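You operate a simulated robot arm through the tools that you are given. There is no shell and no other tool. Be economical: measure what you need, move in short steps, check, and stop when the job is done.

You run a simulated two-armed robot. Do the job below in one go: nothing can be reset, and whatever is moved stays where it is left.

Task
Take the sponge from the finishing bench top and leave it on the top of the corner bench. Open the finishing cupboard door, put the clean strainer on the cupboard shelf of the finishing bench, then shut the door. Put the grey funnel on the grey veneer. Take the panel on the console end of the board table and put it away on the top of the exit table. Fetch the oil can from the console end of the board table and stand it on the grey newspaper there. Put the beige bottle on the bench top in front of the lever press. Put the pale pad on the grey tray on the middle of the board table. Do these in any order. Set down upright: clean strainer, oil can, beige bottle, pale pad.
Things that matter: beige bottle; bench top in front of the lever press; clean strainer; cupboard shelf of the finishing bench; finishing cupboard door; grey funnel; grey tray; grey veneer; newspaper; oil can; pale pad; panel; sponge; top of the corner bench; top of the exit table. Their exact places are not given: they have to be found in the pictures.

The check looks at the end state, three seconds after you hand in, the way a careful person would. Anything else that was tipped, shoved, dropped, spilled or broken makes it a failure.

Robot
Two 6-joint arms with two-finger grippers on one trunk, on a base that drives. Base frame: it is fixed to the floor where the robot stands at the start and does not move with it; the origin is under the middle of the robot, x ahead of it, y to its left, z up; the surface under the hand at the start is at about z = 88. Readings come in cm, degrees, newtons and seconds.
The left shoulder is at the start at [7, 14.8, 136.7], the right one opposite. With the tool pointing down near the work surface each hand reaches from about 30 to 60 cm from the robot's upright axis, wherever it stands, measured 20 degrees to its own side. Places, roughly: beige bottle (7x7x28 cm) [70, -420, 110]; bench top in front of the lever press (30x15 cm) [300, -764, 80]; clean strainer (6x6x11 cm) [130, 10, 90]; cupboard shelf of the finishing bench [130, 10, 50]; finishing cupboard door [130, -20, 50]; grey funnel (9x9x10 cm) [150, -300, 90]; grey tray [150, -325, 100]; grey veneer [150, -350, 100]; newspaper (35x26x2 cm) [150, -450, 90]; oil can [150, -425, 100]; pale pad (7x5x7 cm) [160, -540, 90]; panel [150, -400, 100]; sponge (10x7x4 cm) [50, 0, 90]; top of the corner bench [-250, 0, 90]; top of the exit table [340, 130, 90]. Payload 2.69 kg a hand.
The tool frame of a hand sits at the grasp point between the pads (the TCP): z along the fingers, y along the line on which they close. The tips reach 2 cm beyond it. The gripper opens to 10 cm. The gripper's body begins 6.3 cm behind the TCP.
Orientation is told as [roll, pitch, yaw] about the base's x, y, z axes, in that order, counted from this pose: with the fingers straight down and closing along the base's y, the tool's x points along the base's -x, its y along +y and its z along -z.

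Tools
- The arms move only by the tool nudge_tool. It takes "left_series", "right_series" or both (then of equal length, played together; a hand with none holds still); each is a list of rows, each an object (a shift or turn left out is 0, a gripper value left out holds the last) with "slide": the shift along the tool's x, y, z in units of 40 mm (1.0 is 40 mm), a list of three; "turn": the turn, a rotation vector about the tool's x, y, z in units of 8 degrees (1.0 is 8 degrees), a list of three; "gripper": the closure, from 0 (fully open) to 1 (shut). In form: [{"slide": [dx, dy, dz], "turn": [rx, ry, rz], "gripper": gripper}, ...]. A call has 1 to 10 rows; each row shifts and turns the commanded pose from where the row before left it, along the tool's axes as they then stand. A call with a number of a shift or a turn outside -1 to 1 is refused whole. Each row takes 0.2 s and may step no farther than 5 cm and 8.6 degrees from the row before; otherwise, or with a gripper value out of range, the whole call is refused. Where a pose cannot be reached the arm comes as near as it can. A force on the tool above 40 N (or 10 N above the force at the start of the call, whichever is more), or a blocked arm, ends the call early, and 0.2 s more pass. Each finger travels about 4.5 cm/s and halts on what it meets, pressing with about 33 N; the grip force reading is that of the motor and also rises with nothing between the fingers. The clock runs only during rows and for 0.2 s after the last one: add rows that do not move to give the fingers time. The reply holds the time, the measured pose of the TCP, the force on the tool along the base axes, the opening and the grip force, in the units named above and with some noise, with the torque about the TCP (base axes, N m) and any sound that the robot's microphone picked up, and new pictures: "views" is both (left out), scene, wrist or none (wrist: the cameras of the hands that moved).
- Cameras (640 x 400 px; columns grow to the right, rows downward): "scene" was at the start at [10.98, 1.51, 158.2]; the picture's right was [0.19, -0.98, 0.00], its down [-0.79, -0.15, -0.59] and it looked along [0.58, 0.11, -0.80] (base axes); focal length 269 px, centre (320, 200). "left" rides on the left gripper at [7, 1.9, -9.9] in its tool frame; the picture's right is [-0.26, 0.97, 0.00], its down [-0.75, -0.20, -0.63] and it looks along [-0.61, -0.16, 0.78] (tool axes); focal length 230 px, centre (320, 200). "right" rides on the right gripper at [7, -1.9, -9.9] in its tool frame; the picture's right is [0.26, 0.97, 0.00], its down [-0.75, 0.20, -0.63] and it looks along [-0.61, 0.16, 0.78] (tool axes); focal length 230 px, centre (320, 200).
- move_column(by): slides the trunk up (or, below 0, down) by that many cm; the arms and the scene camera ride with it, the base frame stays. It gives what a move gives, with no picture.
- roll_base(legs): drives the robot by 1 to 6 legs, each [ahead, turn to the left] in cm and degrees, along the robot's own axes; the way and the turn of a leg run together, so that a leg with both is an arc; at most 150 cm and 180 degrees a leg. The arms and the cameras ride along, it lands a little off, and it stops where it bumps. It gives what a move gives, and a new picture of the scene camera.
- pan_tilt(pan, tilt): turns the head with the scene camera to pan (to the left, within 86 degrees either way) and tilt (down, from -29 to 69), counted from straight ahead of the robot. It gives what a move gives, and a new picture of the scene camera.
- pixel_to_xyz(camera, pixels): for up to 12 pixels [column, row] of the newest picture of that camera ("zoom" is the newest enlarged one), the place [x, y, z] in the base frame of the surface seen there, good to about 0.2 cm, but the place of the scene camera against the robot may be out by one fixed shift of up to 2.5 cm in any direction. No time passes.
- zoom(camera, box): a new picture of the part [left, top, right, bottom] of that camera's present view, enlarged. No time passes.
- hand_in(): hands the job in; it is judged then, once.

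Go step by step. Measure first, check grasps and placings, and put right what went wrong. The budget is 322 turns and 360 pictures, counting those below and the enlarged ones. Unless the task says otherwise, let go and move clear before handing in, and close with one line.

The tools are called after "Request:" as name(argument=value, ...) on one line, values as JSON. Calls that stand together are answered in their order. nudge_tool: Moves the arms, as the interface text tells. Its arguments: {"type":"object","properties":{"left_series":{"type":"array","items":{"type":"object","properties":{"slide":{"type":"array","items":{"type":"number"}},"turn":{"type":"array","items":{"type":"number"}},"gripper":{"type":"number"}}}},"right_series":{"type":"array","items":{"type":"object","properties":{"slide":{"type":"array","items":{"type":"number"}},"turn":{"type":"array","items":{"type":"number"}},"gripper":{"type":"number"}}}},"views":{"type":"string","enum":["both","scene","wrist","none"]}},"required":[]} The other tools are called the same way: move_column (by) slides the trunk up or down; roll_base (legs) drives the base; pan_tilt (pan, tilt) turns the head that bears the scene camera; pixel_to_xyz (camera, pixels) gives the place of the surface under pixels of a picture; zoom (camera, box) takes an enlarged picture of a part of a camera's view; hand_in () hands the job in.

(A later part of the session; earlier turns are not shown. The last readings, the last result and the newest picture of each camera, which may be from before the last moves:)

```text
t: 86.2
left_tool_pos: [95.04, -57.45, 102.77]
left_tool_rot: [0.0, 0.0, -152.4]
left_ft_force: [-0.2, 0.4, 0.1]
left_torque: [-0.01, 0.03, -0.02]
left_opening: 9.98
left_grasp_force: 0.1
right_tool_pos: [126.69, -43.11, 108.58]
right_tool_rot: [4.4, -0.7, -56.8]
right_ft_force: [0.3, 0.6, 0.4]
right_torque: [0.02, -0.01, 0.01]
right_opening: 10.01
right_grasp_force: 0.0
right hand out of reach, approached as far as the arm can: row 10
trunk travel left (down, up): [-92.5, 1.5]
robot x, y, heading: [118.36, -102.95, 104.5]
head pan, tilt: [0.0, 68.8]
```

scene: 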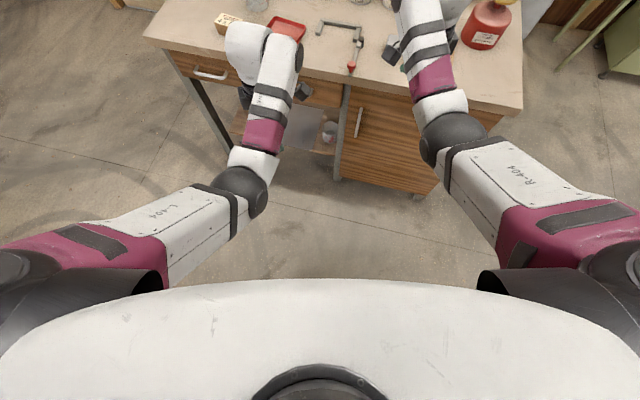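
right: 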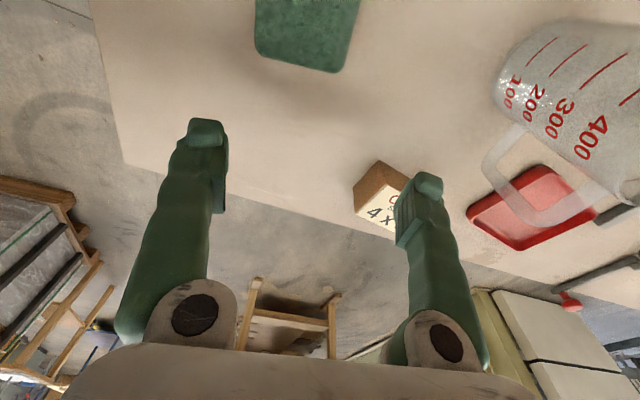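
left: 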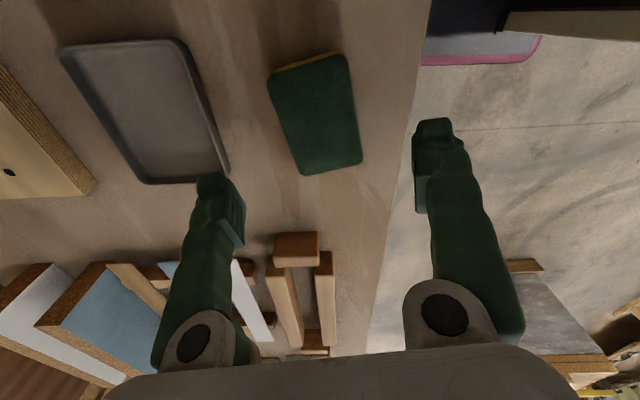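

The hand now sits at relative yaw −161°. I'll lower the trunk 40 cm and then pitch the hand forward.

Request:
move_column(by=-40)

Request:
nudge_tool(right_series=[{"turn": [0, 0, 0.8]}, {"turn": [0, 0, 0.8]}, {"slide": [-0.5, 0, 0], "turn": [0, 1, 0]}, {"slide": [-0.5, 0, 0], "turn": [0, 1, 0]}, {"turn": [0, 1, 0]}])

```text
t: 90.0
left_tool_pos: [95.16, -57.52, 62.69]
left_tool_rot: [-0.1, 0.0, -152.4]
left_ft_force: [-0.3, 0.1, -0.4]
left_torque: [0.0, -0.03, -0.03]
left_opening: 10.01
left_grasp_force: 0.1
right_tool_pos: [126.67, -43.29, 68.72]
right_tool_rot: [4.4, -0.7, -56.7]
right_ft_force: [-0.3, 0.3, -0.6]
right_torque: [-0.01, 0.04, 0.0]
right_opening: 9.99
right_grasp_force: 0.0
trunk travel left (down, up): [-52.5, 41.5]
robot x, y, heading: [118.7, -102.76, 104.6]
head pan, tilt: [0.0, 68.8]
```

```text
t: 91.2
left_tool_pos: [94.99, -57.43, 62.58]
left_tool_rot: [-0.1, 0.0, -152.4]
left_ft_force: [-0.3, -0.5, -0.1]
left_torque: [0.01, 0.01, -0.01]
left_opening: 10.02
left_grasp_force: 0.1
right_tool_pos: [128.69, -46.05, 67.93]
right_tool_rot: [5.0, 23.4, -54.7]
right_ft_force: [-0.8, 0.2, 0.0]
right_torque: [-0.01, 0.01, -0.05]
right_opening: 9.97
right_grasp_force: 0.0
right hand out of reach, approached as far as the arm can: row 1, 2, 3
trunk travel left (down, up): [-52.5, 41.5]
robot x, y, heading: [118.15, -102.75, 104.3]
head pan, tilt: [0.0, 68.8]
```

scene: 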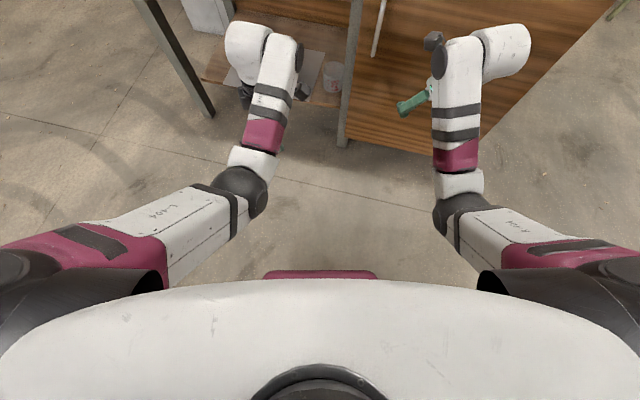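
right: 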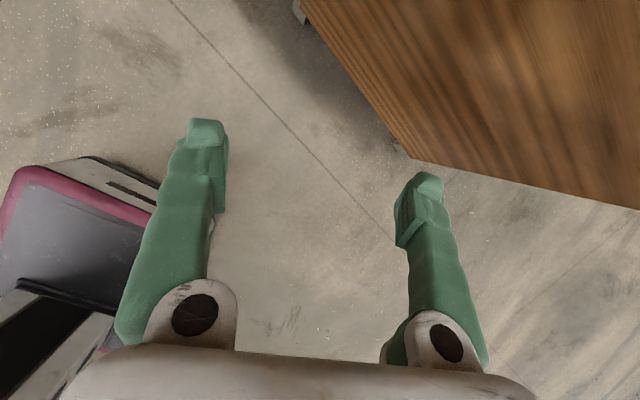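

Pitching is working (23° now). I'll continue to near-horizontal.

Request:
nudge_tool(right_series=[{"turn": [0, 1, 0]}, {"turn": [0, 1, 0]}, {"turn": [0, 1, 0]}, {"turn": [0, 1, 0]}, {"turn": [0, 1, 0]}, {"turn": [0, 1, 0]}, {"turn": [0, 1, 0]}])

```text
t: 92.8
left_tool_pos: [95.02, -57.4, 62.65]
left_tool_rot: [0.0, 0.0, -152.4]
left_ft_force: [-1.1, 0.9, 0.0]
left_torque: [0.0, 0.04, 0.0]
left_opening: 10.04
left_grasp_force: 0.1
right_tool_pos: [128.64, -45.97, 67.91]
right_tool_rot: [23.0, 78.5, -34.1]
right_ft_force: [-0.9, 1.3, 0.4]
right_torque: [0.0, -0.03, 0.0]
right_opening: 10.01
right_grasp_force: 0.0
trunk travel left (down, up): [-52.5, 41.5]
robot x, y, heading: [118.36, -102.57, 104.2]
head pan, tilt: [0.0, 68.8]
```

scene: 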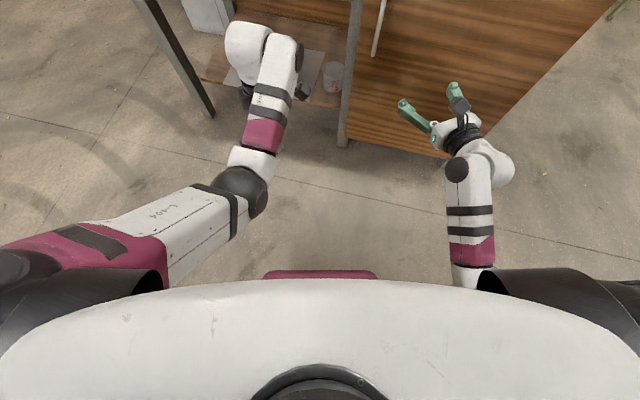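
right: 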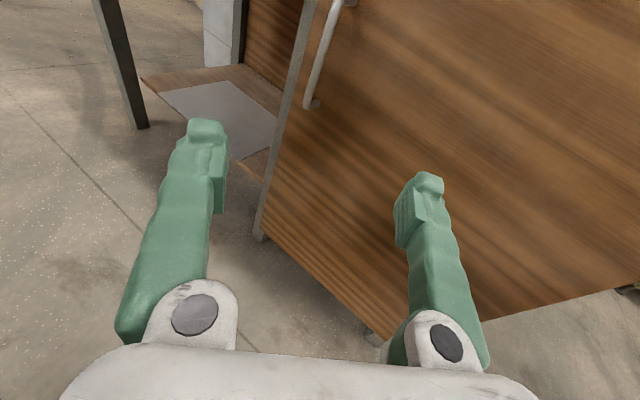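

The handle is in view at (325,50) in the right picture. I'll measure it with the hand camera.

Request:
pixel_to_xyz(camera="right", pixels=[[328, 30], [322, 55], [316, 80], [310, 100], [314, 103], [345, 20], [345, 80], [296, 80], [265, 220], [640, 250]])

Request:
zoom(camera="right", box=[260, 0, 420, 120])

```text
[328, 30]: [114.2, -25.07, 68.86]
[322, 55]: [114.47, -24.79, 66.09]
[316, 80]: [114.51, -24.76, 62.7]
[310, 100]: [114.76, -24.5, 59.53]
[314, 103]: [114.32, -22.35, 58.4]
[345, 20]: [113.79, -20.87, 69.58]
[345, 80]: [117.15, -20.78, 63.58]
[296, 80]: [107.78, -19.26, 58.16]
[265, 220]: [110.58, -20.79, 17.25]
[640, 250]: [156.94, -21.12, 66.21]
```

```text
3.33 times, centred on (340, 60) of right
```

zoom: 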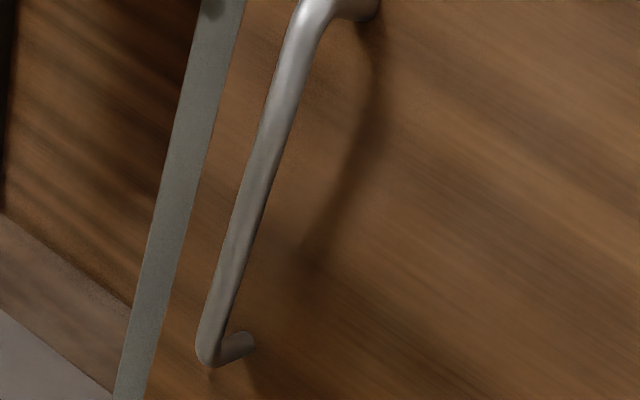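

The bar is at (114.3, −24.6) spanning z 59–72, with the door face at y=−20.8. I'll yaw the hand to face the door and level it.

Request:
nudge_tool(right_series=[{"turn": [-1, 0, 0]}, {"turn": [-1, 0, 0]}, {"turn": [-1, 0, 0]}, {"turn": [-0.8, 0.5, 0.5]}, {"turn": [0, 0.7, 0]}], views="none")

```text
t: 93.9
left_tool_pos: [95.01, -57.51, 62.61]
left_tool_rot: [-0.1, -0.1, -152.4]
left_ft_force: [0.5, 0.4, 0.7]
left_torque: [-0.02, 0.01, 0.0]
left_opening: 10.02
left_grasp_force: 0.0
right_tool_pos: [132.19, -49.93, 71.32]
right_tool_rot: [90.0, 74.1, 5.1]
right_ft_force: [0.0, -0.3, -0.7]
right_torque: [-0.04, 0.01, -0.01]
right_opening: 10.0
right_grasp_force: 0.1
right hand out of reach, approached as far as the arm can: row 3, 4, 5
trunk travel left (down, up): [-52.5, 41.5]
robot x, y, heading: [118.15, -102.65, 104.2]
head pan, tilt: [0.0, 68.8]
stopped in row 5 (right hand): the arm was blocked; the commanded pose is now the measured one
```

The hand now faces 95° with a 16° tilt, which is fine for a vertical bar. I'll move to a pre-grasp point in front of the handle.

Request:
nudge_tool(right_series=[{"slide": [-0.05, -0.72, 0.77]}, {"slide": [-0.05, -0.72, 0.77]}, {"slide": [-0.05, -0.72, 0.77]}, {"slide": [-0.05, -0.72, 0.77]}, {"slide": [-0.05, -0.72, 0.77]}, {"slide": [-0.05, -0.72, 0.77]}])

```text
t: 94.6
left_tool_pos: [94.85, -57.37, 62.81]
left_tool_rot: [-0.1, 0.0, -152.3]
left_ft_force: [-0.9, -0.4, 0.6]
left_torque: [-0.01, -0.01, 0.02]
left_opening: 10.01
left_grasp_force: 0.1
right_tool_pos: [129.86, -47.64, 72.43]
right_tool_rot: [91.4, 64.0, 7.2]
right_ft_force: [-0.2, -0.2, 0.4]
right_torque: [-0.03, 0.01, 0.0]
right_opening: 10.01
right_grasp_force: 0.1
right hand out of reach, approached as far as the arm can: row 1, 2, 3
trunk travel left (down, up): [-52.5, 41.5]
robot x, y, heading: [118.31, -102.92, 104.2]
head pan, tilt: [0.0, 68.8]
stopped in row 3 (right hand): the arm was blocked; the commanded pose is now the measured one
```

scene: 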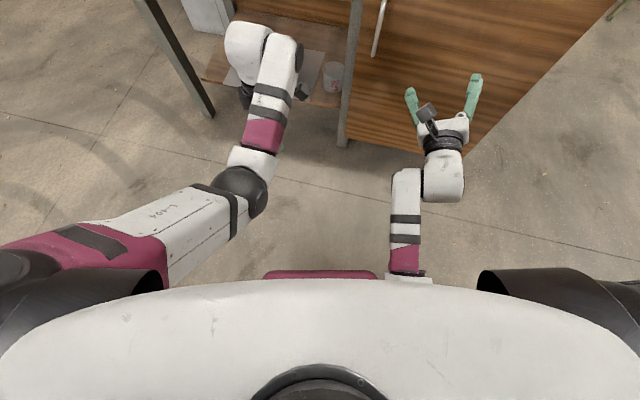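
right: 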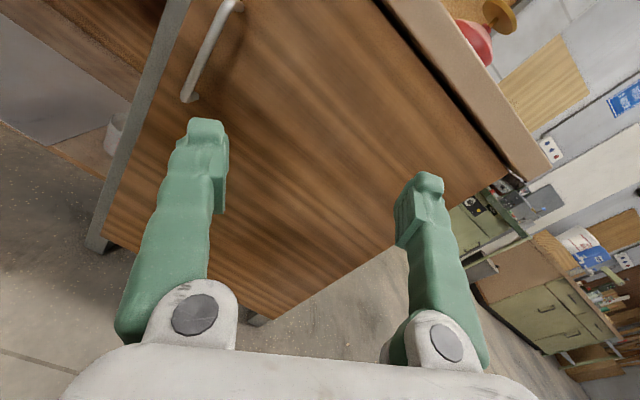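

The wrist's last joint appears to be at its limit in this roll. I'll flip the hand 180° about its pointing axis (camera below), which is the free direction.

Request:
nudge_tool(right_series=[{"turn": [0, 0, -1]}, {"turn": [0, 0, -1]}, {"turn": [0, 0, -1]}, {"turn": [0, 0, -1]}, {"turn": [0, 0, -1]}, {"turn": [0, 0, -1]}, {"turn": [0, 0, -1]}, {"turn": [0, 0, -1]}, {"turn": [0, 0, -1]}, {"turn": [0, 0, -1]}], views="none")

Request:
nudge_tool(right_series=[{"turn": [0, 0, -1]}, {"turn": [0, 0, -1]}, {"turn": [0, 0, -1]}, {"turn": [0, 0, -1]}, {"turn": [0, 0, -1]}, {"turn": [0, 0, -1]}, {"turn": [0, 0, -1]}, {"turn": [0, 0, -1]}, {"turn": [0, 0, -1]}])

```text
t: 96.8
left_tool_pos: [95.04, -57.55, 62.77]
left_tool_rot: [0.0, 0.0, -152.5]
left_ft_force: [0.6, 0.4, 0.3]
left_torque: [-0.01, -0.01, 0.01]
left_opening: 9.98
left_grasp_force: 0.1
right_tool_pos: [129.69, -47.69, 72.26]
right_tool_rot: [90.5, -16.0, 5.8]
right_ft_force: [-0.5, -0.7, 0.3]
right_torque: [-0.02, -0.01, 0.01]
right_opening: 10.01
right_grasp_force: 0.0
trunk travel left (down, up): [-52.5, 41.5]
robot x, y, heading: [118.37, -103.32, 104.0]
head pan, tilt: [0.0, 68.8]
```

```text
t: 98.8
left_tool_pos: [95.02, -57.36, 62.74]
left_tool_rot: [0.1, 0.0, -152.5]
left_ft_force: [-0.4, -1.2, -0.4]
left_torque: [0.01, 0.0, -0.02]
left_opening: 9.99
left_grasp_force: 0.0
right_tool_pos: [129.8, -47.75, 72.41]
right_tool_rot: [107.8, -88.2, -11.7]
right_ft_force: [-0.2, 0.4, 0.2]
right_torque: [0.03, -0.01, 0.01]
right_opening: 10.0
right_grasp_force: 0.0
trunk travel left (down, up): [-52.5, 41.5]
robot x, y, heading: [118.81, -102.75, 104.4]
head pan, tilt: [0.0, 68.8]
```

scene: 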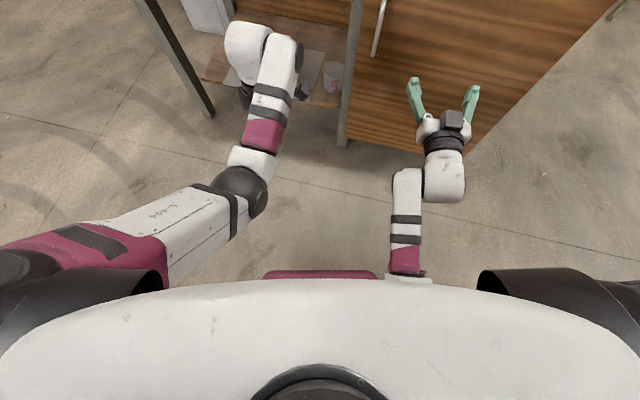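
right: 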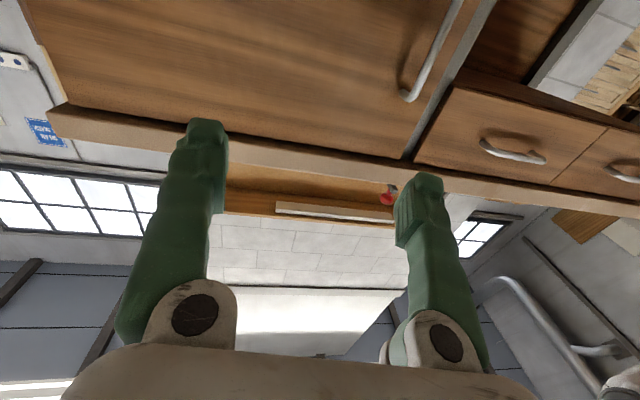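

The hand is now level, facing 96°. I'll move to the pre-grasp point in front of the bar.

Request:
nudge_tool(right_series=[{"slide": [0.31, 0.57, 0.68]}, {"slide": [0.31, 0.57, 0.68]}, {"slide": [0.31, 0.57, 0.68]}, {"slide": [0.31, 0.57, 0.68]}, {"slide": [0.31, 0.57, 0.68]}, {"slide": [0.31, 0.57, 0.68]}])

```text
t: 100.2
left_tool_pos: [94.94, -57.41, 62.59]
left_tool_rot: [0.1, 0.2, -152.4]
left_ft_force: [-0.2, -0.3, -0.8]
left_torque: [0.02, -0.02, -0.01]
left_opening: 10.01
left_grasp_force: 0.1
right_tool_pos: [114.14, -33.09, 65.59]
right_tool_rot: [105.4, -87.6, -9.2]
right_ft_force: [0.5, -0.3, -0.4]
right_torque: [0.03, 0.02, 0.0]
right_opening: 10.02
right_grasp_force: 0.0
right hand out of reach, approached as far as the arm can: row 1
trunk travel left (down, up): [-52.5, 41.5]
robot x, y, heading: [118.06, -102.65, 104.1]
head pan, tilt: [0.0, 68.8]
```

scene: 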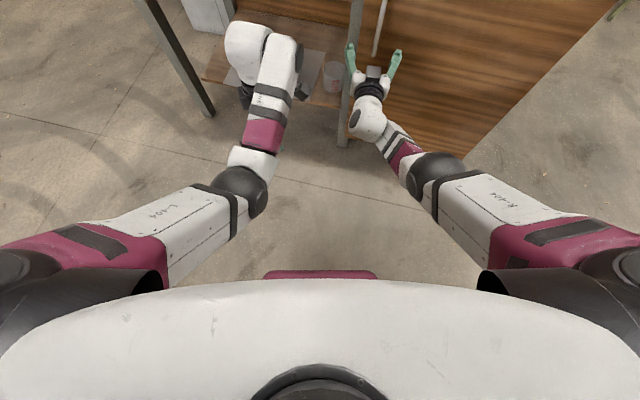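
right: 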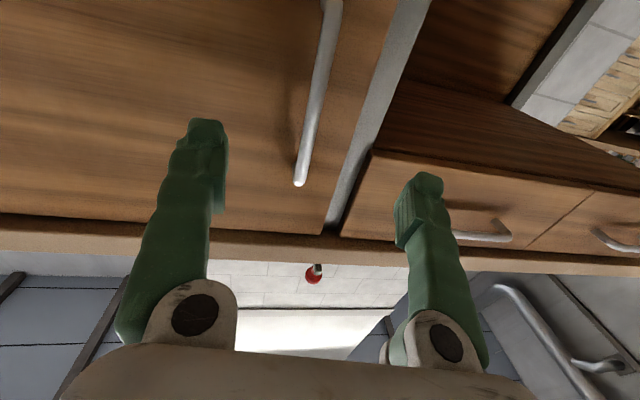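

The bar is centred between the open fingers. I'll advance 8.5 cm and close on it.

Request:
nudge_tool(right_series=[{"slide": [0, -0.1, 0.7]}, {"slide": [0, -0.1, 0.7]}, {"slide": [0, -0.05, 0.7]}, {"gripper": 1}, {"gripper": 1}, {"gripper": 1}, {"gripper": 1}, {"gripper": 1}, {"gripper": 1}, {"gripper": 1}])

```text
t: 102.4
left_tool_pos: [94.94, -57.44, 62.64]
left_tool_rot: [0.0, 0.0, -152.4]
left_ft_force: [-0.6, -0.1, 0.4]
left_torque: [0.01, 0.03, -0.01]
left_opening: 10.01
left_grasp_force: 0.1
right_tool_pos: [114.83, -30.54, 67.77]
right_tool_rot: [103.2, -87.8, -7.2]
right_ft_force: [0.7, 0.0, 0.6]
right_torque: [-0.01, -0.02, 0.02]
right_opening: 0.0
right_grasp_force: 29.9
right hand out of reach, approached as far as the arm can: row 1, 2, 3
trunk travel left (down, up): [-52.5, 41.5]
robot x, y, heading: [118.69, -102.91, 104.0]
head pan, tilt: [0.0, 68.8]
```

scene: 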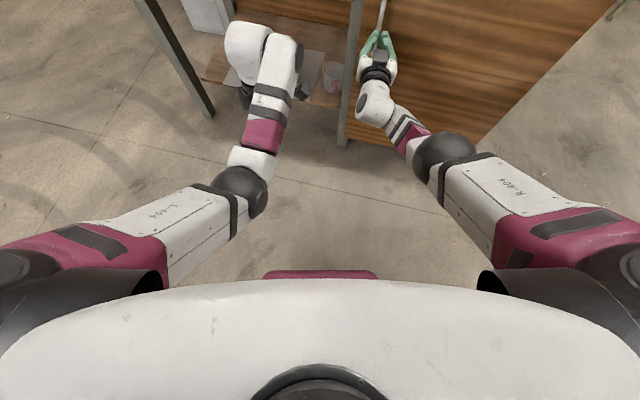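
right: 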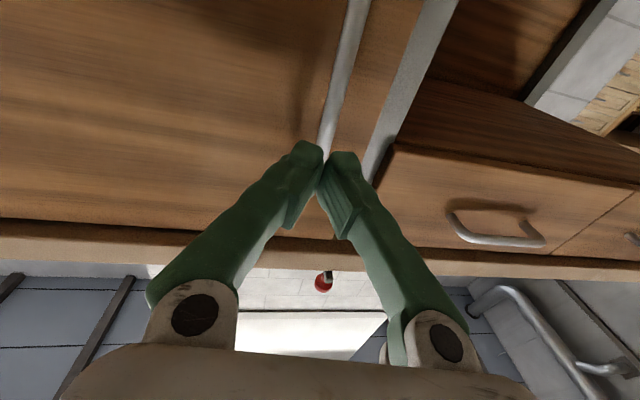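

The arm ran out of reach 4 cm short of the bar. I'll open, draw back a little, and drive the base forward instead.

Request:
nudge_tool(right_series=[{"gripper": 0}, {"gripper": 0}, {"gripper": 0}, {"gripper": 0}, {"gripper": 0}, {"slide": [0.2, -0.45, -0.7]}, {"slide": [0.2, 0, -0.6]}], views="none")

Request:
roll_base(legs=[[8, 0]])

```text
t: 104.0
left_tool_pos: [95.1, -57.42, 62.71]
left_tool_rot: [0.0, 0.0, -152.4]
left_ft_force: [-0.1, -0.3, 0.0]
left_torque: [0.01, -0.02, 0.01]
left_opening: 10.01
left_grasp_force: 0.1
right_tool_pos: [117.4, -35.06, 66.17]
right_tool_rot: [104.5, -87.7, -8.6]
right_ft_force: [0.1, -0.2, -0.2]
right_torque: [0.01, 0.0, -0.03]
right_opening: 9.99
right_grasp_force: 0.1
trunk travel left (down, up): [-52.5, 41.5]
robot x, y, heading: [118.59, -102.95, 104.4]
head pan, tilt: [0.0, 68.8]
```

```text
t: 105.0
left_tool_pos: [92.91, -49.88, 62.55]
left_tool_rot: [0.0, 0.0, -152.3]
left_ft_force: [0.4, 0.0, -0.3]
left_torque: [-0.03, -0.01, 0.0]
left_opening: 10.0
left_grasp_force: 0.0
right_tool_pos: [115.36, -27.64, 66.1]
right_tool_rot: [103.2, -87.8, -7.1]
right_ft_force: [-0.8, -0.4, 0.0]
right_torque: [0.02, -0.01, 0.01]
right_opening: 9.98
right_grasp_force: 0.0
trunk travel left (down, up): [-52.5, 41.5]
robot x, y, heading: [116.58, -95.21, 104.6]
head pan, tilt: [0.0, 68.8]
```

scene: 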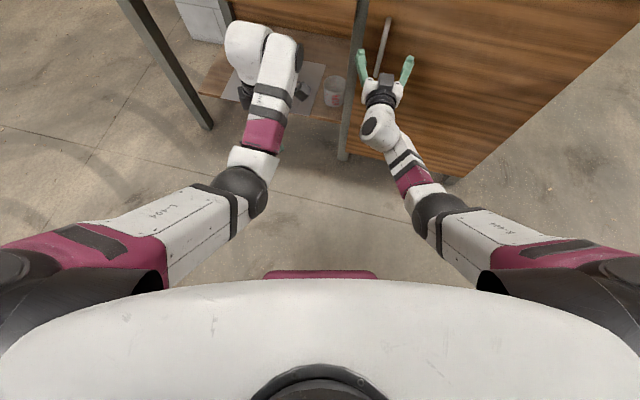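

Request:
nudge_tool(right_series=[{"slide": [0, 0.15, 0.4]}, {"slide": [0, 0, 0.4]}, {"gripper": 1}, {"gripper": 1}, {"gripper": 1}, {"gripper": 1}, {"gripper": 1}, {"gripper": 1}, {"gripper": 1}])

```text
t: 107.0
left_tool_pos: [92.76, -49.81, 62.6]
left_tool_rot: [0.1, 0.2, -152.3]
left_ft_force: [-0.1, -0.7, 0.3]
left_torque: [0.01, 0.0, 0.0]
left_opening: 10.02
left_grasp_force: 0.1
right_tool_pos: [113.94, -24.42, 66.07]
right_tool_rot: [103.8, -87.9, -7.6]
right_ft_force: [-19.5, -1.1, -0.2]
right_torque: [0.09, -0.66, 0.02]
right_opening: 0.6
right_grasp_force: 33.2
trunk travel left (down, up): [-52.5, 41.5]
robot x, y, heading: [116.7, -95.09, 104.9]
head pan, tilt: [0.0, 68.8]
```

scene: 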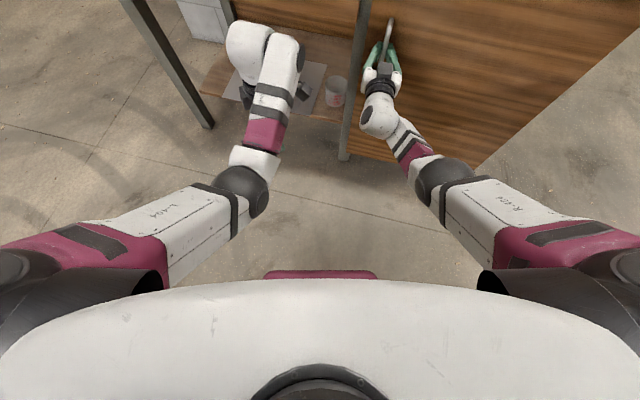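
right: 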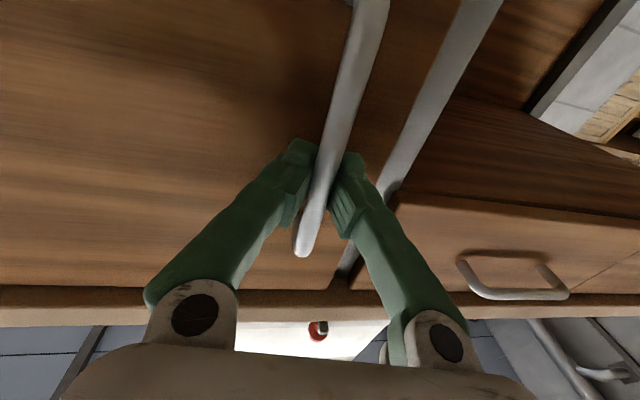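

The bar is gripped (opening 0.6). I'll relax the lateral force and pull along the door's arc, turning the hand 4° per 3 cm.

Request:
nudge_tool(right_series=[{"slide": [0, -0.1, 0], "gripper": 1}, {"slide": [0, 0, -0.38], "turn": [-0.25, 0, 0]}, {"slide": [0, 0, -0.766], "turn": [-0.5, 0, 0]}, {"slide": [0, 0, -0.766], "turn": [-0.5, 0, 0]}, {"slide": [0, 0, -0.766], "turn": [-0.5, 0, 0]}])

```text
t: 107.8
left_tool_pos: [92.92, -50.08, 62.63]
left_tool_rot: [0.1, 0.0, -152.2]
left_ft_force: [-1.1, 0.6, -0.3]
left_torque: [-0.01, 0.01, -0.04]
left_opening: 10.0
left_grasp_force: 0.0
right_tool_pos: [114.49, -27.93, 66.23]
right_tool_rot: [108.1, -87.7, -6.6]
right_ft_force: [-18.0, -2.2, 1.9]
right_torque: [-0.6, -0.89, -0.05]
right_opening: 0.62
right_grasp_force: 32.9
trunk travel left (down, up): [-52.5, 41.5]
robot x, y, heading: [116.44, -95.32, 105.7]
head pan, tilt: [0.0, 68.8]
stopped in row 3 (right hand): the force on the tool passed its limit at 41 N (the readings are from after the stop); the commanded pose is now the measured one
```

scene: 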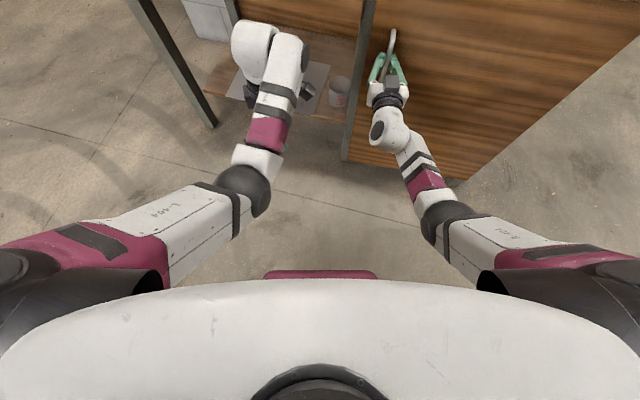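
right: 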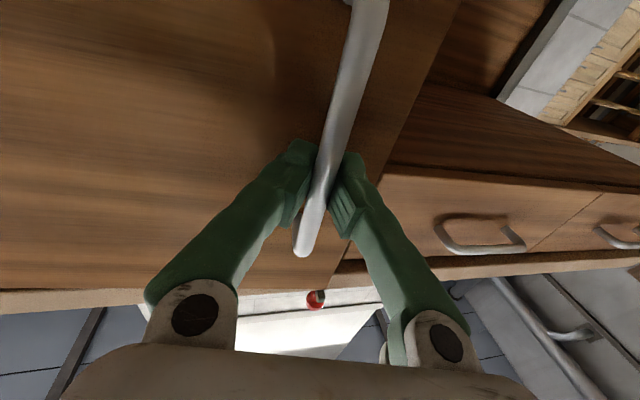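

The door has opened about 5°, but there is an 18 N sideways load. I'll shift slightly in −x and check.

Request:
nudge_tool(right_series=[{"slide": [0, 0.15, 0]}, {}], views="none")

```text
t: 108.4
left_tool_pos: [93.17, -49.91, 62.65]
left_tool_rot: [-0.1, 0.0, -152.2]
left_ft_force: [-0.1, -0.3, 0.2]
left_torque: [-0.03, -0.01, 0.0]
left_opening: 10.01
left_grasp_force: 0.1
right_tool_pos: [114.45, -27.85, 66.15]
right_tool_rot: [109.8, -87.5, -8.8]
right_ft_force: [0.8, 0.6, 0.7]
right_torque: [-0.16, -0.88, -0.05]
right_opening: 0.59
right_grasp_force: 32.8
trunk travel left (down, up): [-52.5, 41.5]
robot x, y, heading: [116.41, -95.15, 104.7]
head pan, tilt: [0.0, 68.8]
```

The side load is gone. I'll continue pulling in smaller steps.

Request:
nudge_tool(right_series=[{"slide": [0, 0, -0.383], "turn": [-0.25, 0, 0]}, {"slide": [0, 0, -0.383], "turn": [-0.25, 0, 0]}, {"slide": [0, 0, -0.383], "turn": [-0.25, 0, 0]}, {"slide": [0, 0, -0.383], "turn": [-0.25, 0, 0]}, {"slide": [0, 0, -0.383], "turn": [-0.25, 0, 0]}, {"slide": [0, 0, -0.383], "turn": [-0.25, 0, 0]}], views="none")

```text
t: 109.6
left_tool_pos: [92.86, -49.87, 62.76]
left_tool_rot: [0.0, 0.1, -152.3]
left_ft_force: [0.0, -0.6, 0.2]
left_torque: [0.02, 0.0, -0.02]
left_opening: 10.03
left_grasp_force: 0.1
right_tool_pos: [115.5, -33.05, 67.06]
right_tool_rot: [39.8, -86.7, 68.4]
right_ft_force: [-9.9, -4.3, -18.0]
right_torque: [0.2, -0.82, -0.05]
right_opening: 0.58
right_grasp_force: 30.8
right hand out of reach, approached as far as the arm can: row 3, 4, 5
trunk travel left (down, up): [-52.5, 41.5]
robot x, y, heading: [116.59, -95.61, 105.9]
head pan, tilt: [0.0, 68.8]
stopped in row 5 (right hand): the force on the tool passed its limit at 52 N (the readings are from after the stop); the commanded pose is now the measured one
```

The arm is now folding out of reach, so I'll pull with the base instead, since backing up at this heading matches the arc's tangent.

Request:
roll_base(legs=[[-6, 0]])

```text
t: 110.5
left_tool_pos: [94.67, -55.48, 62.73]
left_tool_rot: [0.0, -0.3, -152.1]
left_ft_force: [0.0, -1.0, 1.2]
left_torque: [0.04, 0.0, 0.0]
left_opening: 9.99
left_grasp_force: 0.0
right_tool_pos: [117.63, -38.36, 67.25]
right_tool_rot: [55.3, -86.9, 52.8]
right_ft_force: [27.7, 11.7, -17.4]
right_torque: [0.44, -0.19, 0.22]
right_opening: 0.6
right_grasp_force: 30.2
trunk travel left (down, up): [-52.5, 41.5]
robot x, y, heading: [118.28, -101.08, 105.3]
head pan, tilt: [0.0, 68.8]
```

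scene: 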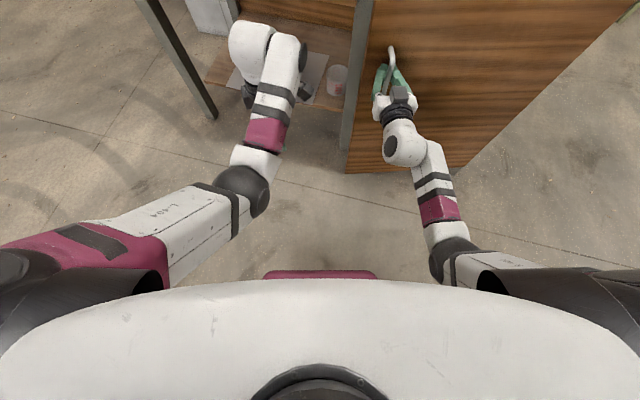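

The door is at about 19°. I'll relieve the radial load with a small hand shift, then back up more with a slight right turn.

Request:
nudge_tool(right_series=[{"slide": [0.15, -0.15, 0]}, {}], views="none")

Request:
roll_base(legs=[[-6, -1.2]])

Request:
nudge_tool(right_series=[{}])

```text
t: 111.1
left_tool_pos: [94.54, -55.76, 62.81]
left_tool_rot: [-0.1, 0.1, -152.1]
left_ft_force: [0.9, -0.4, 0.5]
left_torque: [0.02, 0.01, 0.03]
left_opening: 10.0
left_grasp_force: 0.0
right_tool_pos: [117.74, -38.34, 66.97]
right_tool_rot: [51.0, -87.1, 57.0]
right_ft_force: [-0.6, 0.0, 2.3]
right_torque: [-0.16, -0.06, -0.04]
right_opening: 0.0
right_grasp_force: 29.7
trunk travel left (down, up): [-52.5, 41.5]
robot x, y, heading: [118.24, -101.05, 105.4]
head pan, tilt: [0.0, 68.8]
```

```text
t: 112.1
left_tool_pos: [97.13, -61.03, 62.74]
left_tool_rot: [-0.2, -0.1, -153.2]
left_ft_force: [-0.5, -0.5, 1.2]
left_torque: [0.04, 0.08, 0.01]
left_opening: 10.02
left_grasp_force: 0.1
right_tool_pos: [120.92, -44.17, 66.84]
right_tool_rot: [53.8, -86.8, 52.9]
right_ft_force: [5.0, 2.9, -0.7]
right_torque: [0.08, 0.0, 0.12]
right_opening: 0.01
right_grasp_force: 29.7
trunk travel left (down, up): [-52.5, 41.5]
robot x, y, heading: [119.93, -106.66, 103.9]
head pan, tilt: [0.0, 68.8]
```

scene: 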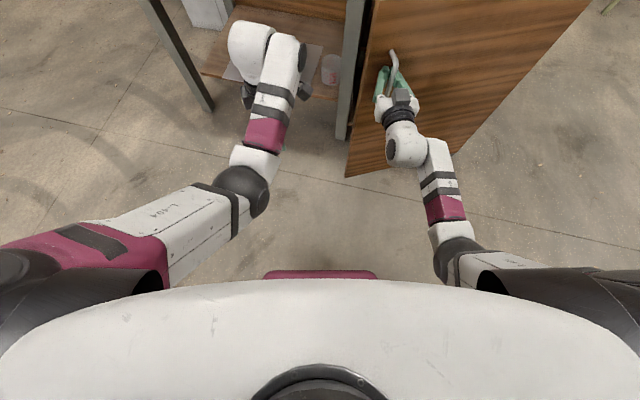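

```text
t: 112.5
left_tool_pos: [96.89, -60.95, 62.61]
left_tool_rot: [0.1, 0.0, -153.3]
left_ft_force: [0.7, 0.2, -0.1]
left_torque: [-0.03, 0.03, -0.02]
left_opening: 10.01
left_grasp_force: 0.1
right_tool_pos: [120.87, -44.06, 66.83]
right_tool_rot: [52.5, -86.8, 54.3]
right_ft_force: [1.1, 0.7, 0.7]
right_torque: [0.0, -0.06, 0.04]
right_opening: 0.03
right_grasp_force: 29.5
trunk travel left (down, up): [-52.5, 41.5]
robot x, y, heading: [119.74, -106.55, 104.0]
head pan, tilt: [0.0, 68.8]
```

scene: 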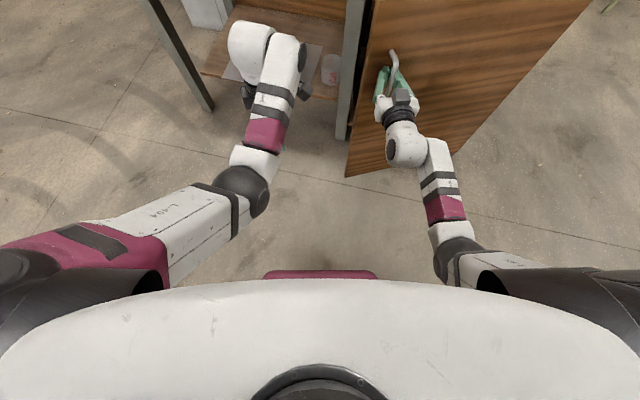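
right: 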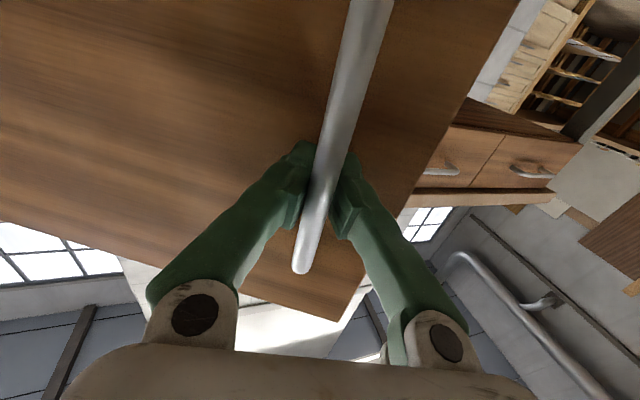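

The door followed and stands about 25–30° open; the fingers look closed behind the bar as a hook. I'll back up a bit more.

Request:
roll_base(legs=[[-7, -2]])

Request:
pixel_to_xyz(camera="scene", pixels=[[347, 176], [395, 55], [420, 150], [560, 30], [345, 130]])

```text
t: 113.5
left_tool_pos: [99.6, -65.25, 62.66]
left_tool_rot: [-0.1, -0.2, -155.0]
left_ft_force: [-0.8, -0.6, 0.8]
left_torque: [0.02, 0.02, 0.03]
left_opening: 9.99
left_grasp_force: 0.0
right_tool_pos: [124.53, -48.84, 66.96]
right_tool_rot: [51.6, -87.0, 53.0]
right_ft_force: [6.5, 6.8, -4.2]
right_torque: [0.11, -0.07, 0.15]
right_opening: 0.01
right_grasp_force: 29.7
trunk travel left (down, up): [-52.5, 41.5]
robot x, y, heading: [120.83, -111.88, 101.7]
head pan, tilt: [0.0, 68.8]
stopped in leg 1: the force on the tool passed its limit at 48 N (the readings are from after the stop); the commanded pose is now the measured one
```

scene: 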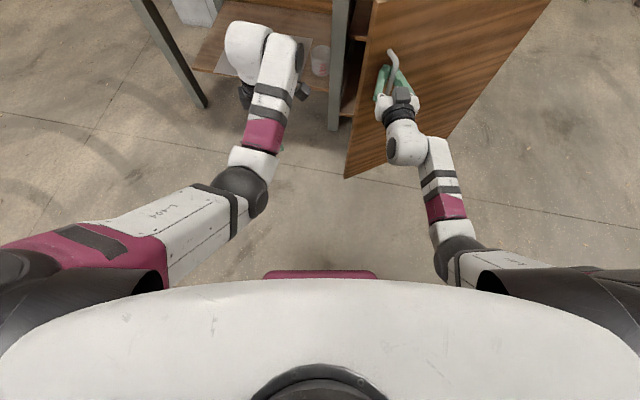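

```text
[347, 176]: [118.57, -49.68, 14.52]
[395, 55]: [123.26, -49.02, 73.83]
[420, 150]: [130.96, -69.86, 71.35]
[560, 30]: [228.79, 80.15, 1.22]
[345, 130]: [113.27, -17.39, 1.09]
```

The door is about 38° open. I'll release the bar and withdraw the right hand.

Request:
nudge_tool(right_series=[{"gripper": 0}, {"gripper": 0}, {"gripper": 0}, {"gripper": 0}, {"gripper": 0}, {"slide": [0, 0, -0.8]}, {"slide": [0, 0, -0.8]}, {"slide": [0, -0.3, -0.8]}, {"slide": [0, -0.5, -0.8]}, {"slide": [0, -0.5, -0.8]}])

```text
t: 115.7
left_tool_pos: [99.54, -65.39, 62.68]
left_tool_rot: [0.0, 0.0, -155.0]
left_ft_force: [1.2, 0.4, 0.1]
left_torque: [0.01, 0.06, 0.0]
left_opening: 10.0
left_grasp_force: 0.2
right_tool_pos: [128.19, -57.3, 67.37]
right_tool_rot: [19.8, -86.2, 84.1]
right_ft_force: [0.0, -0.3, 0.0]
right_torque: [0.04, 0.0, -0.02]
right_opening: 9.96
right_grasp_force: 0.0
right hand out of reach, approached as far as the arm can: row 6, 7, 8, 9, 10
trunk travel left (down, up): [-52.5, 41.5]
robot x, y, heading: [120.16, -111.54, 102.1]
head pan, tilt: [0.0, 68.8]
```

scene: 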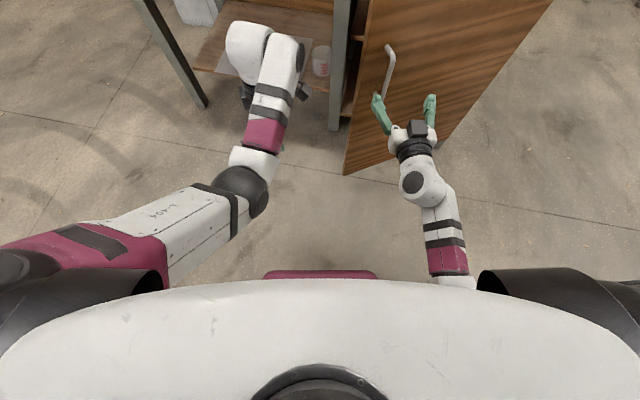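
right: 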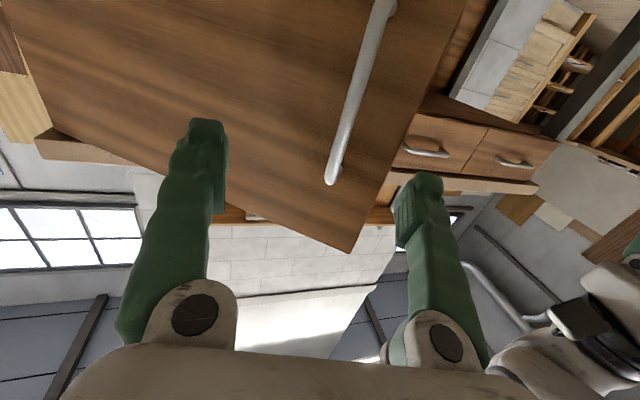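

The right hand is clear of the bar. I'll swing around to the left so the right hand can enter behind the door's free edge and push it open by turning.

Request:
nudge_tool(right_series=[{"gripper": 1}, {"gripper": 1}, {"gripper": 1}, {"gripper": 1}, {"gripper": 1}], views="none")

Request:
roll_base(legs=[[-12, 0], [0, 40], [38, 0], [0, -40]])

Request:
pan_tilt(pan=-15, tilt=50)

```text
t: 116.9
left_tool_pos: [99.51, -65.36, 62.68]
left_tool_rot: [0.0, 0.1, -155.0]
left_ft_force: [0.6, 0.7, 0.6]
left_torque: [-0.01, 0.01, -0.04]
left_opening: 9.98
left_grasp_force: 0.1
right_tool_pos: [128.06, -57.24, 67.38]
right_tool_rot: [18.0, -86.1, 85.8]
right_ft_force: [0.0, -0.5, 0.1]
right_torque: [-0.02, 0.0, 0.02]
right_opening: 0.03
right_grasp_force: 5.9
trunk travel left (down, up): [-52.5, 41.5]
robot x, y, heading: [120.59, -111.58, 101.9]
head pan, tilt: [0.0, 68.8]
```

```text
t: 123.9
left_tool_pos: [72.9, -53.62, 62.67]
left_tool_rot: [0.0, 0.0, -155.5]
left_ft_force: [0.7, 0.1, -0.6]
left_torque: [0.06, 0.02, 0.01]
left_opening: 10.0
left_grasp_force: 0.0
right_tool_pos: [101.7, -45.71, 67.35]
right_tool_rot: [18.4, -86.1, 84.9]
right_ft_force: [-0.9, -0.9, -0.4]
right_torque: [0.02, -0.02, 0.01]
right_opening: 0.0
right_grasp_force: 29.3
trunk travel left (down, up): [-52.5, 41.5]
robot x, y, heading: [93.87, -100.07, 101.6]
head pan, tilt: [0.0, 68.8]
```

scene: 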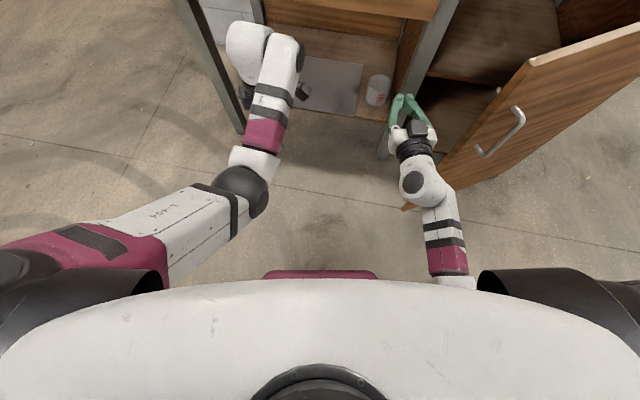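

```text
t: 124.7
left_tool_pos: [72.84, -53.47, 62.72]
left_tool_rot: [0.0, -0.1, -155.6]
left_ft_force: [0.4, 0.1, 0.3]
left_torque: [0.02, 0.0, 0.0]
left_opening: 10.03
left_grasp_force: 0.0
right_tool_pos: [101.57, -45.67, 67.28]
right_tool_rot: [18.2, -86.2, 85.1]
right_ft_force: [0.1, -0.3, 0.1]
right_torque: [-0.01, 0.01, 0.02]
right_opening: 0.0
right_grasp_force: 29.7
trunk travel left (down, up): [-52.5, 41.5]
robot x, y, heading: [93.56, -100.33, 101.4]
head pan, tilt: [-15.0, 50.0]
```

scene: 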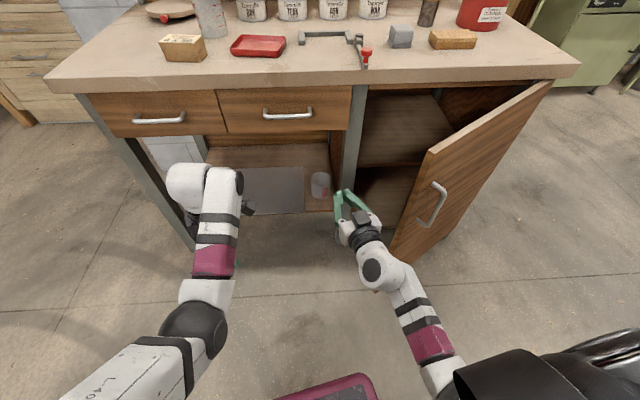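

The hand is now inside the door's edge at (350,215). I'll turn right to push the door wider.

Request:
roll_base(legs=[[0, -30]])

```text
t: 126.1
left_tool_pos: [87.18, -49.59, 62.72]
left_tool_rot: [-0.2, 0.1, -172.2]
left_ft_force: [0.7, 0.8, -0.6]
left_torque: [0.03, 0.03, 0.01]
left_opening: 10.0
left_grasp_force: 0.2
right_tool_pos: [116.32, -50.33, 67.34]
right_tool_rot: [17.5, -85.7, 69.9]
right_ft_force: [-7.7, -4.6, 1.3]
right_torque: [0.09, -0.06, -0.02]
right_opening: 0.0
right_grasp_force: 29.0
trunk travel left (down, up): [-52.5, 41.5]
robot x, y, heading: [93.72, -100.32, 85.3]
head pan, tilt: [-15.0, 50.0]
stopped in leg 1: the force on the tool passed its limit at 95 N (the readings are from after the stop); the commanded pose is now the measured one
```

scene: 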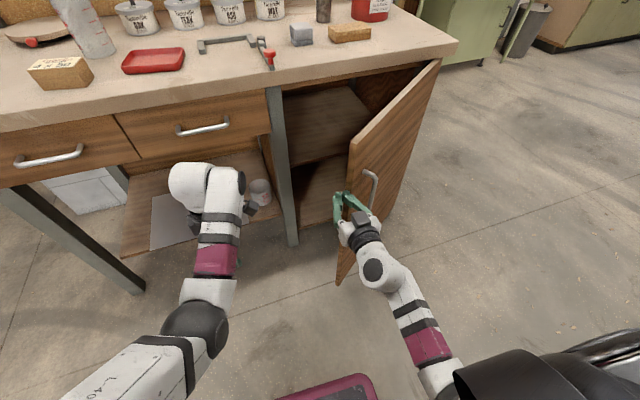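

The fingertips bumped the door's edge. I'll shift left, go deeper inside, then push with the arm in small steps.

Request:
nudge_tool(right_series=[{"slide": [0, 0.5, 0]}, {"slide": [0, 0.3, 0.5]}, {"slide": [0, 0, 0.8]}, {"slide": [0, 0, 0.8]}])

```text
t: 127.1
left_tool_pos: [87.15, -49.5, 62.63]
left_tool_rot: [0.0, 0.1, -172.1]
left_ft_force: [0.7, -0.6, -0.5]
left_torque: [0.01, 0.01, -0.02]
left_opening: 9.99
left_grasp_force: 0.0
right_tool_pos: [113.59, -41.5, 66.6]
right_tool_rot: [16.9, -85.4, 70.4]
right_ft_force: [-1.1, -0.4, 0.9]
right_torque: [0.02, 0.04, -0.03]
right_opening: 0.0
right_grasp_force: 29.6
trunk travel left (down, up): [-52.5, 41.5]
robot x, y, heading: [94.11, -100.3, 85.1]
head pan, tilt: [-15.0, 50.0]
```

scene: 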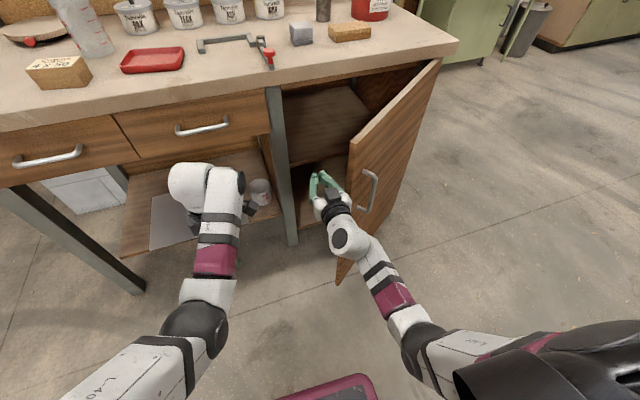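
right: 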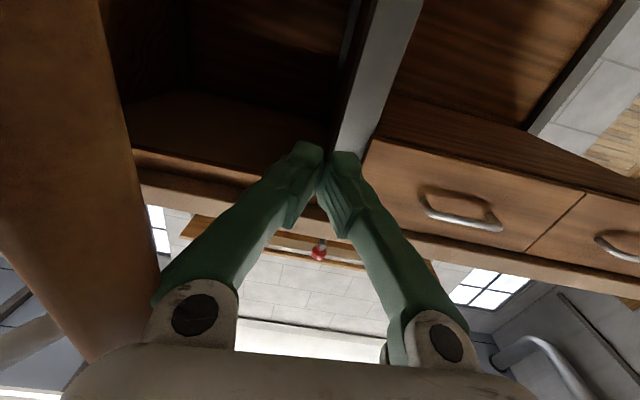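

The hand is now inside the door. I'll push it outward (right and slightly back) in 2 cm steps.

Request:
nudge_tool(right_series=[{"slide": [0, -0.6, 0]}, {"slide": [0, -0.6, 0]}, {"slide": [0, -0.5, -0.1]}, {"slide": [0, -0.5, -0.1]}, {"slide": [0, -0.5, -0.1]}, {"slide": [0, -0.5, -0.1]}, {"slide": [0, -0.5, -0.1]}, {"slide": [0, -0.5, -0.1]}])

```text
t: 127.4
left_tool_pos: [86.95, -49.71, 62.61]
left_tool_rot: [-0.1, 0.2, -171.9]
left_ft_force: [0.6, -0.6, 0.0]
left_torque: [0.0, 0.05, 0.01]
left_opening: 9.99
left_grasp_force: 0.0
right_tool_pos: [113.84, -41.69, 66.61]
right_tool_rot: [18.0, -85.4, 70.1]
right_ft_force: [-13.9, -8.8, 5.1]
right_torque: [-0.23, -0.41, -1.41]
right_opening: 0.01
right_grasp_force: 29.4
trunk travel left (down, up): [-52.5, 41.5]
robot x, y, heading: [93.78, -100.22, 85.3]
head pan, tilt: [-15.0, 50.0]
stopped in row 1 (right hand): the force on the tool passed its limit at 49 N (the readings are from after the stop); the commanded pose is now the measured one
```

scene: 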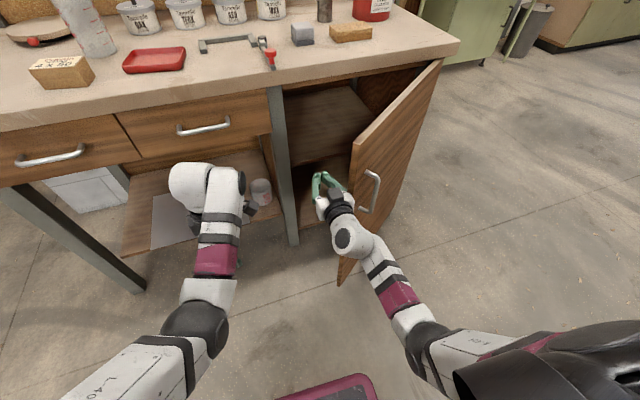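
right: 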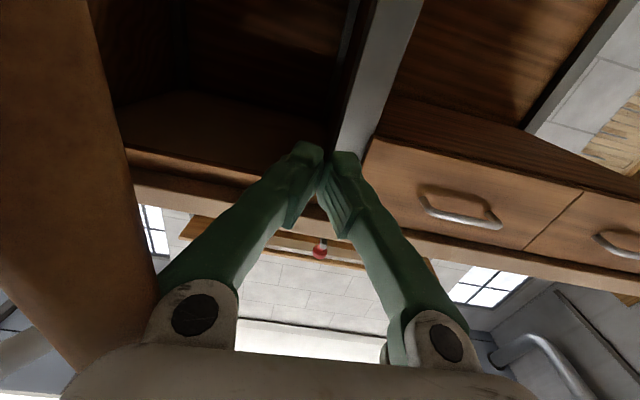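

The gripper's side touches the door edge, and the limit tripped from speed. I'll push much more slowly.

Request:
nudge_tool(right_series=[{"slide": [0, -0.12, 0]}, {"slide": [0, -0.12, 0]}, {"slide": [0, -0.15, 0]}, {"slide": [0, -0.15, 0]}, {"slide": [0, -0.2, 0]}, {"slide": [0, -0.2, 0]}, {"slide": [0, -0.2, 0]}, {"slide": [0, -0.2, 0]}, {"slide": [0, -0.2, 0]}, {"slide": [0, -0.2, 0]}], views="none")

```text
t: 128.0
left_tool_pos: [86.68, -49.72, 62.84]
left_tool_rot: [-0.1, 0.4, -171.8]
left_ft_force: [0.1, 0.0, -0.1]
left_torque: [0.0, 0.0, -0.01]
left_opening: 10.0
left_grasp_force: 0.0
right_tool_pos: [114.0, -41.85, 66.64]
right_tool_rot: [18.8, -85.2, 69.5]
right_ft_force: [-20.8, -15.0, 5.1]
right_torque: [-0.11, -0.53, -2.1]
right_opening: 0.0
right_grasp_force: 29.4
trunk travel left (down, up): [-52.5, 41.5]
robot x, y, heading: [93.82, -100.28, 85.9]
head pan, tilt: [-15.0, 50.0]
stopped in row 2 (right hand): the force on the tool passed its limit at 47 N (the readings are from after the stop); the commanded pose is now the measured one
```

The push load was mostly along the door, so it produced no torque. I'll push right while drawing back so the friction helps.

Request:
nudge_tool(right_series=[{"slide": [0, 0.15, 0]}, {"slide": [0, 0, -0.2]}, {"slide": [0, -0.15, -0.2]}, {"slide": [0, -0.15, -0.2]}, {"slide": [0, -0.15, -0.2]}, {"slide": [0, -0.15, -0.2]}, {"slide": [0, -0.2, -0.2]}, {"slide": [0, -0.2, -0.2]}])

```text
t: 129.8
left_tool_pos: [86.85, -49.69, 62.62]
left_tool_rot: [0.0, 0.1, -171.9]
left_ft_force: [0.2, -0.4, 0.1]
left_torque: [0.01, 0.01, 0.0]
left_opening: 10.03
left_grasp_force: 0.0
right_tool_pos: [117.5, -47.52, 66.74]
right_tool_rot: [18.5, -84.8, 69.7]
right_ft_force: [-7.3, -6.5, -1.7]
right_torque: [0.21, -0.07, -0.66]
right_opening: 0.0
right_grasp_force: 29.3
trunk travel left (down, up): [-52.5, 41.5]
robot x, y, heading: [94.07, -100.65, 85.7]
head pan, tilt: [-15.0, 50.0]
```

scene: 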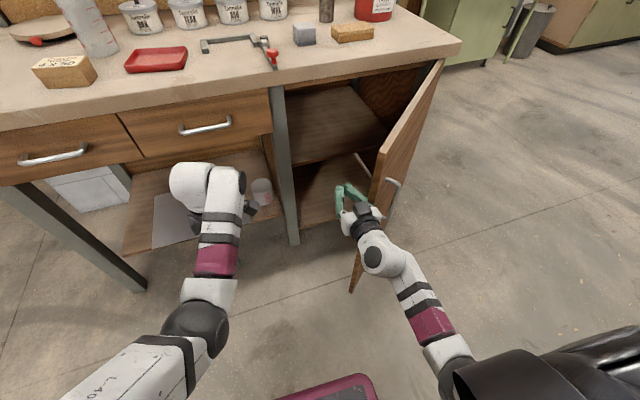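
right: 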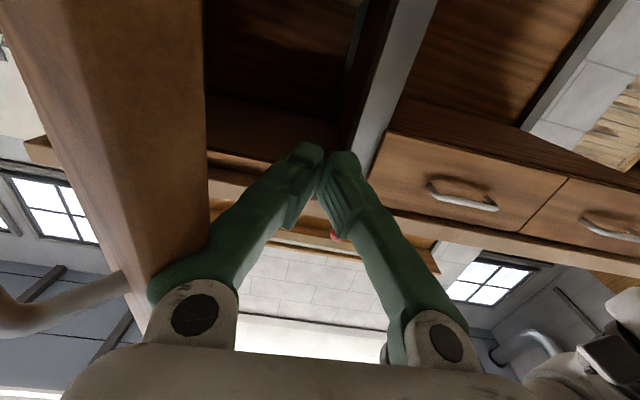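

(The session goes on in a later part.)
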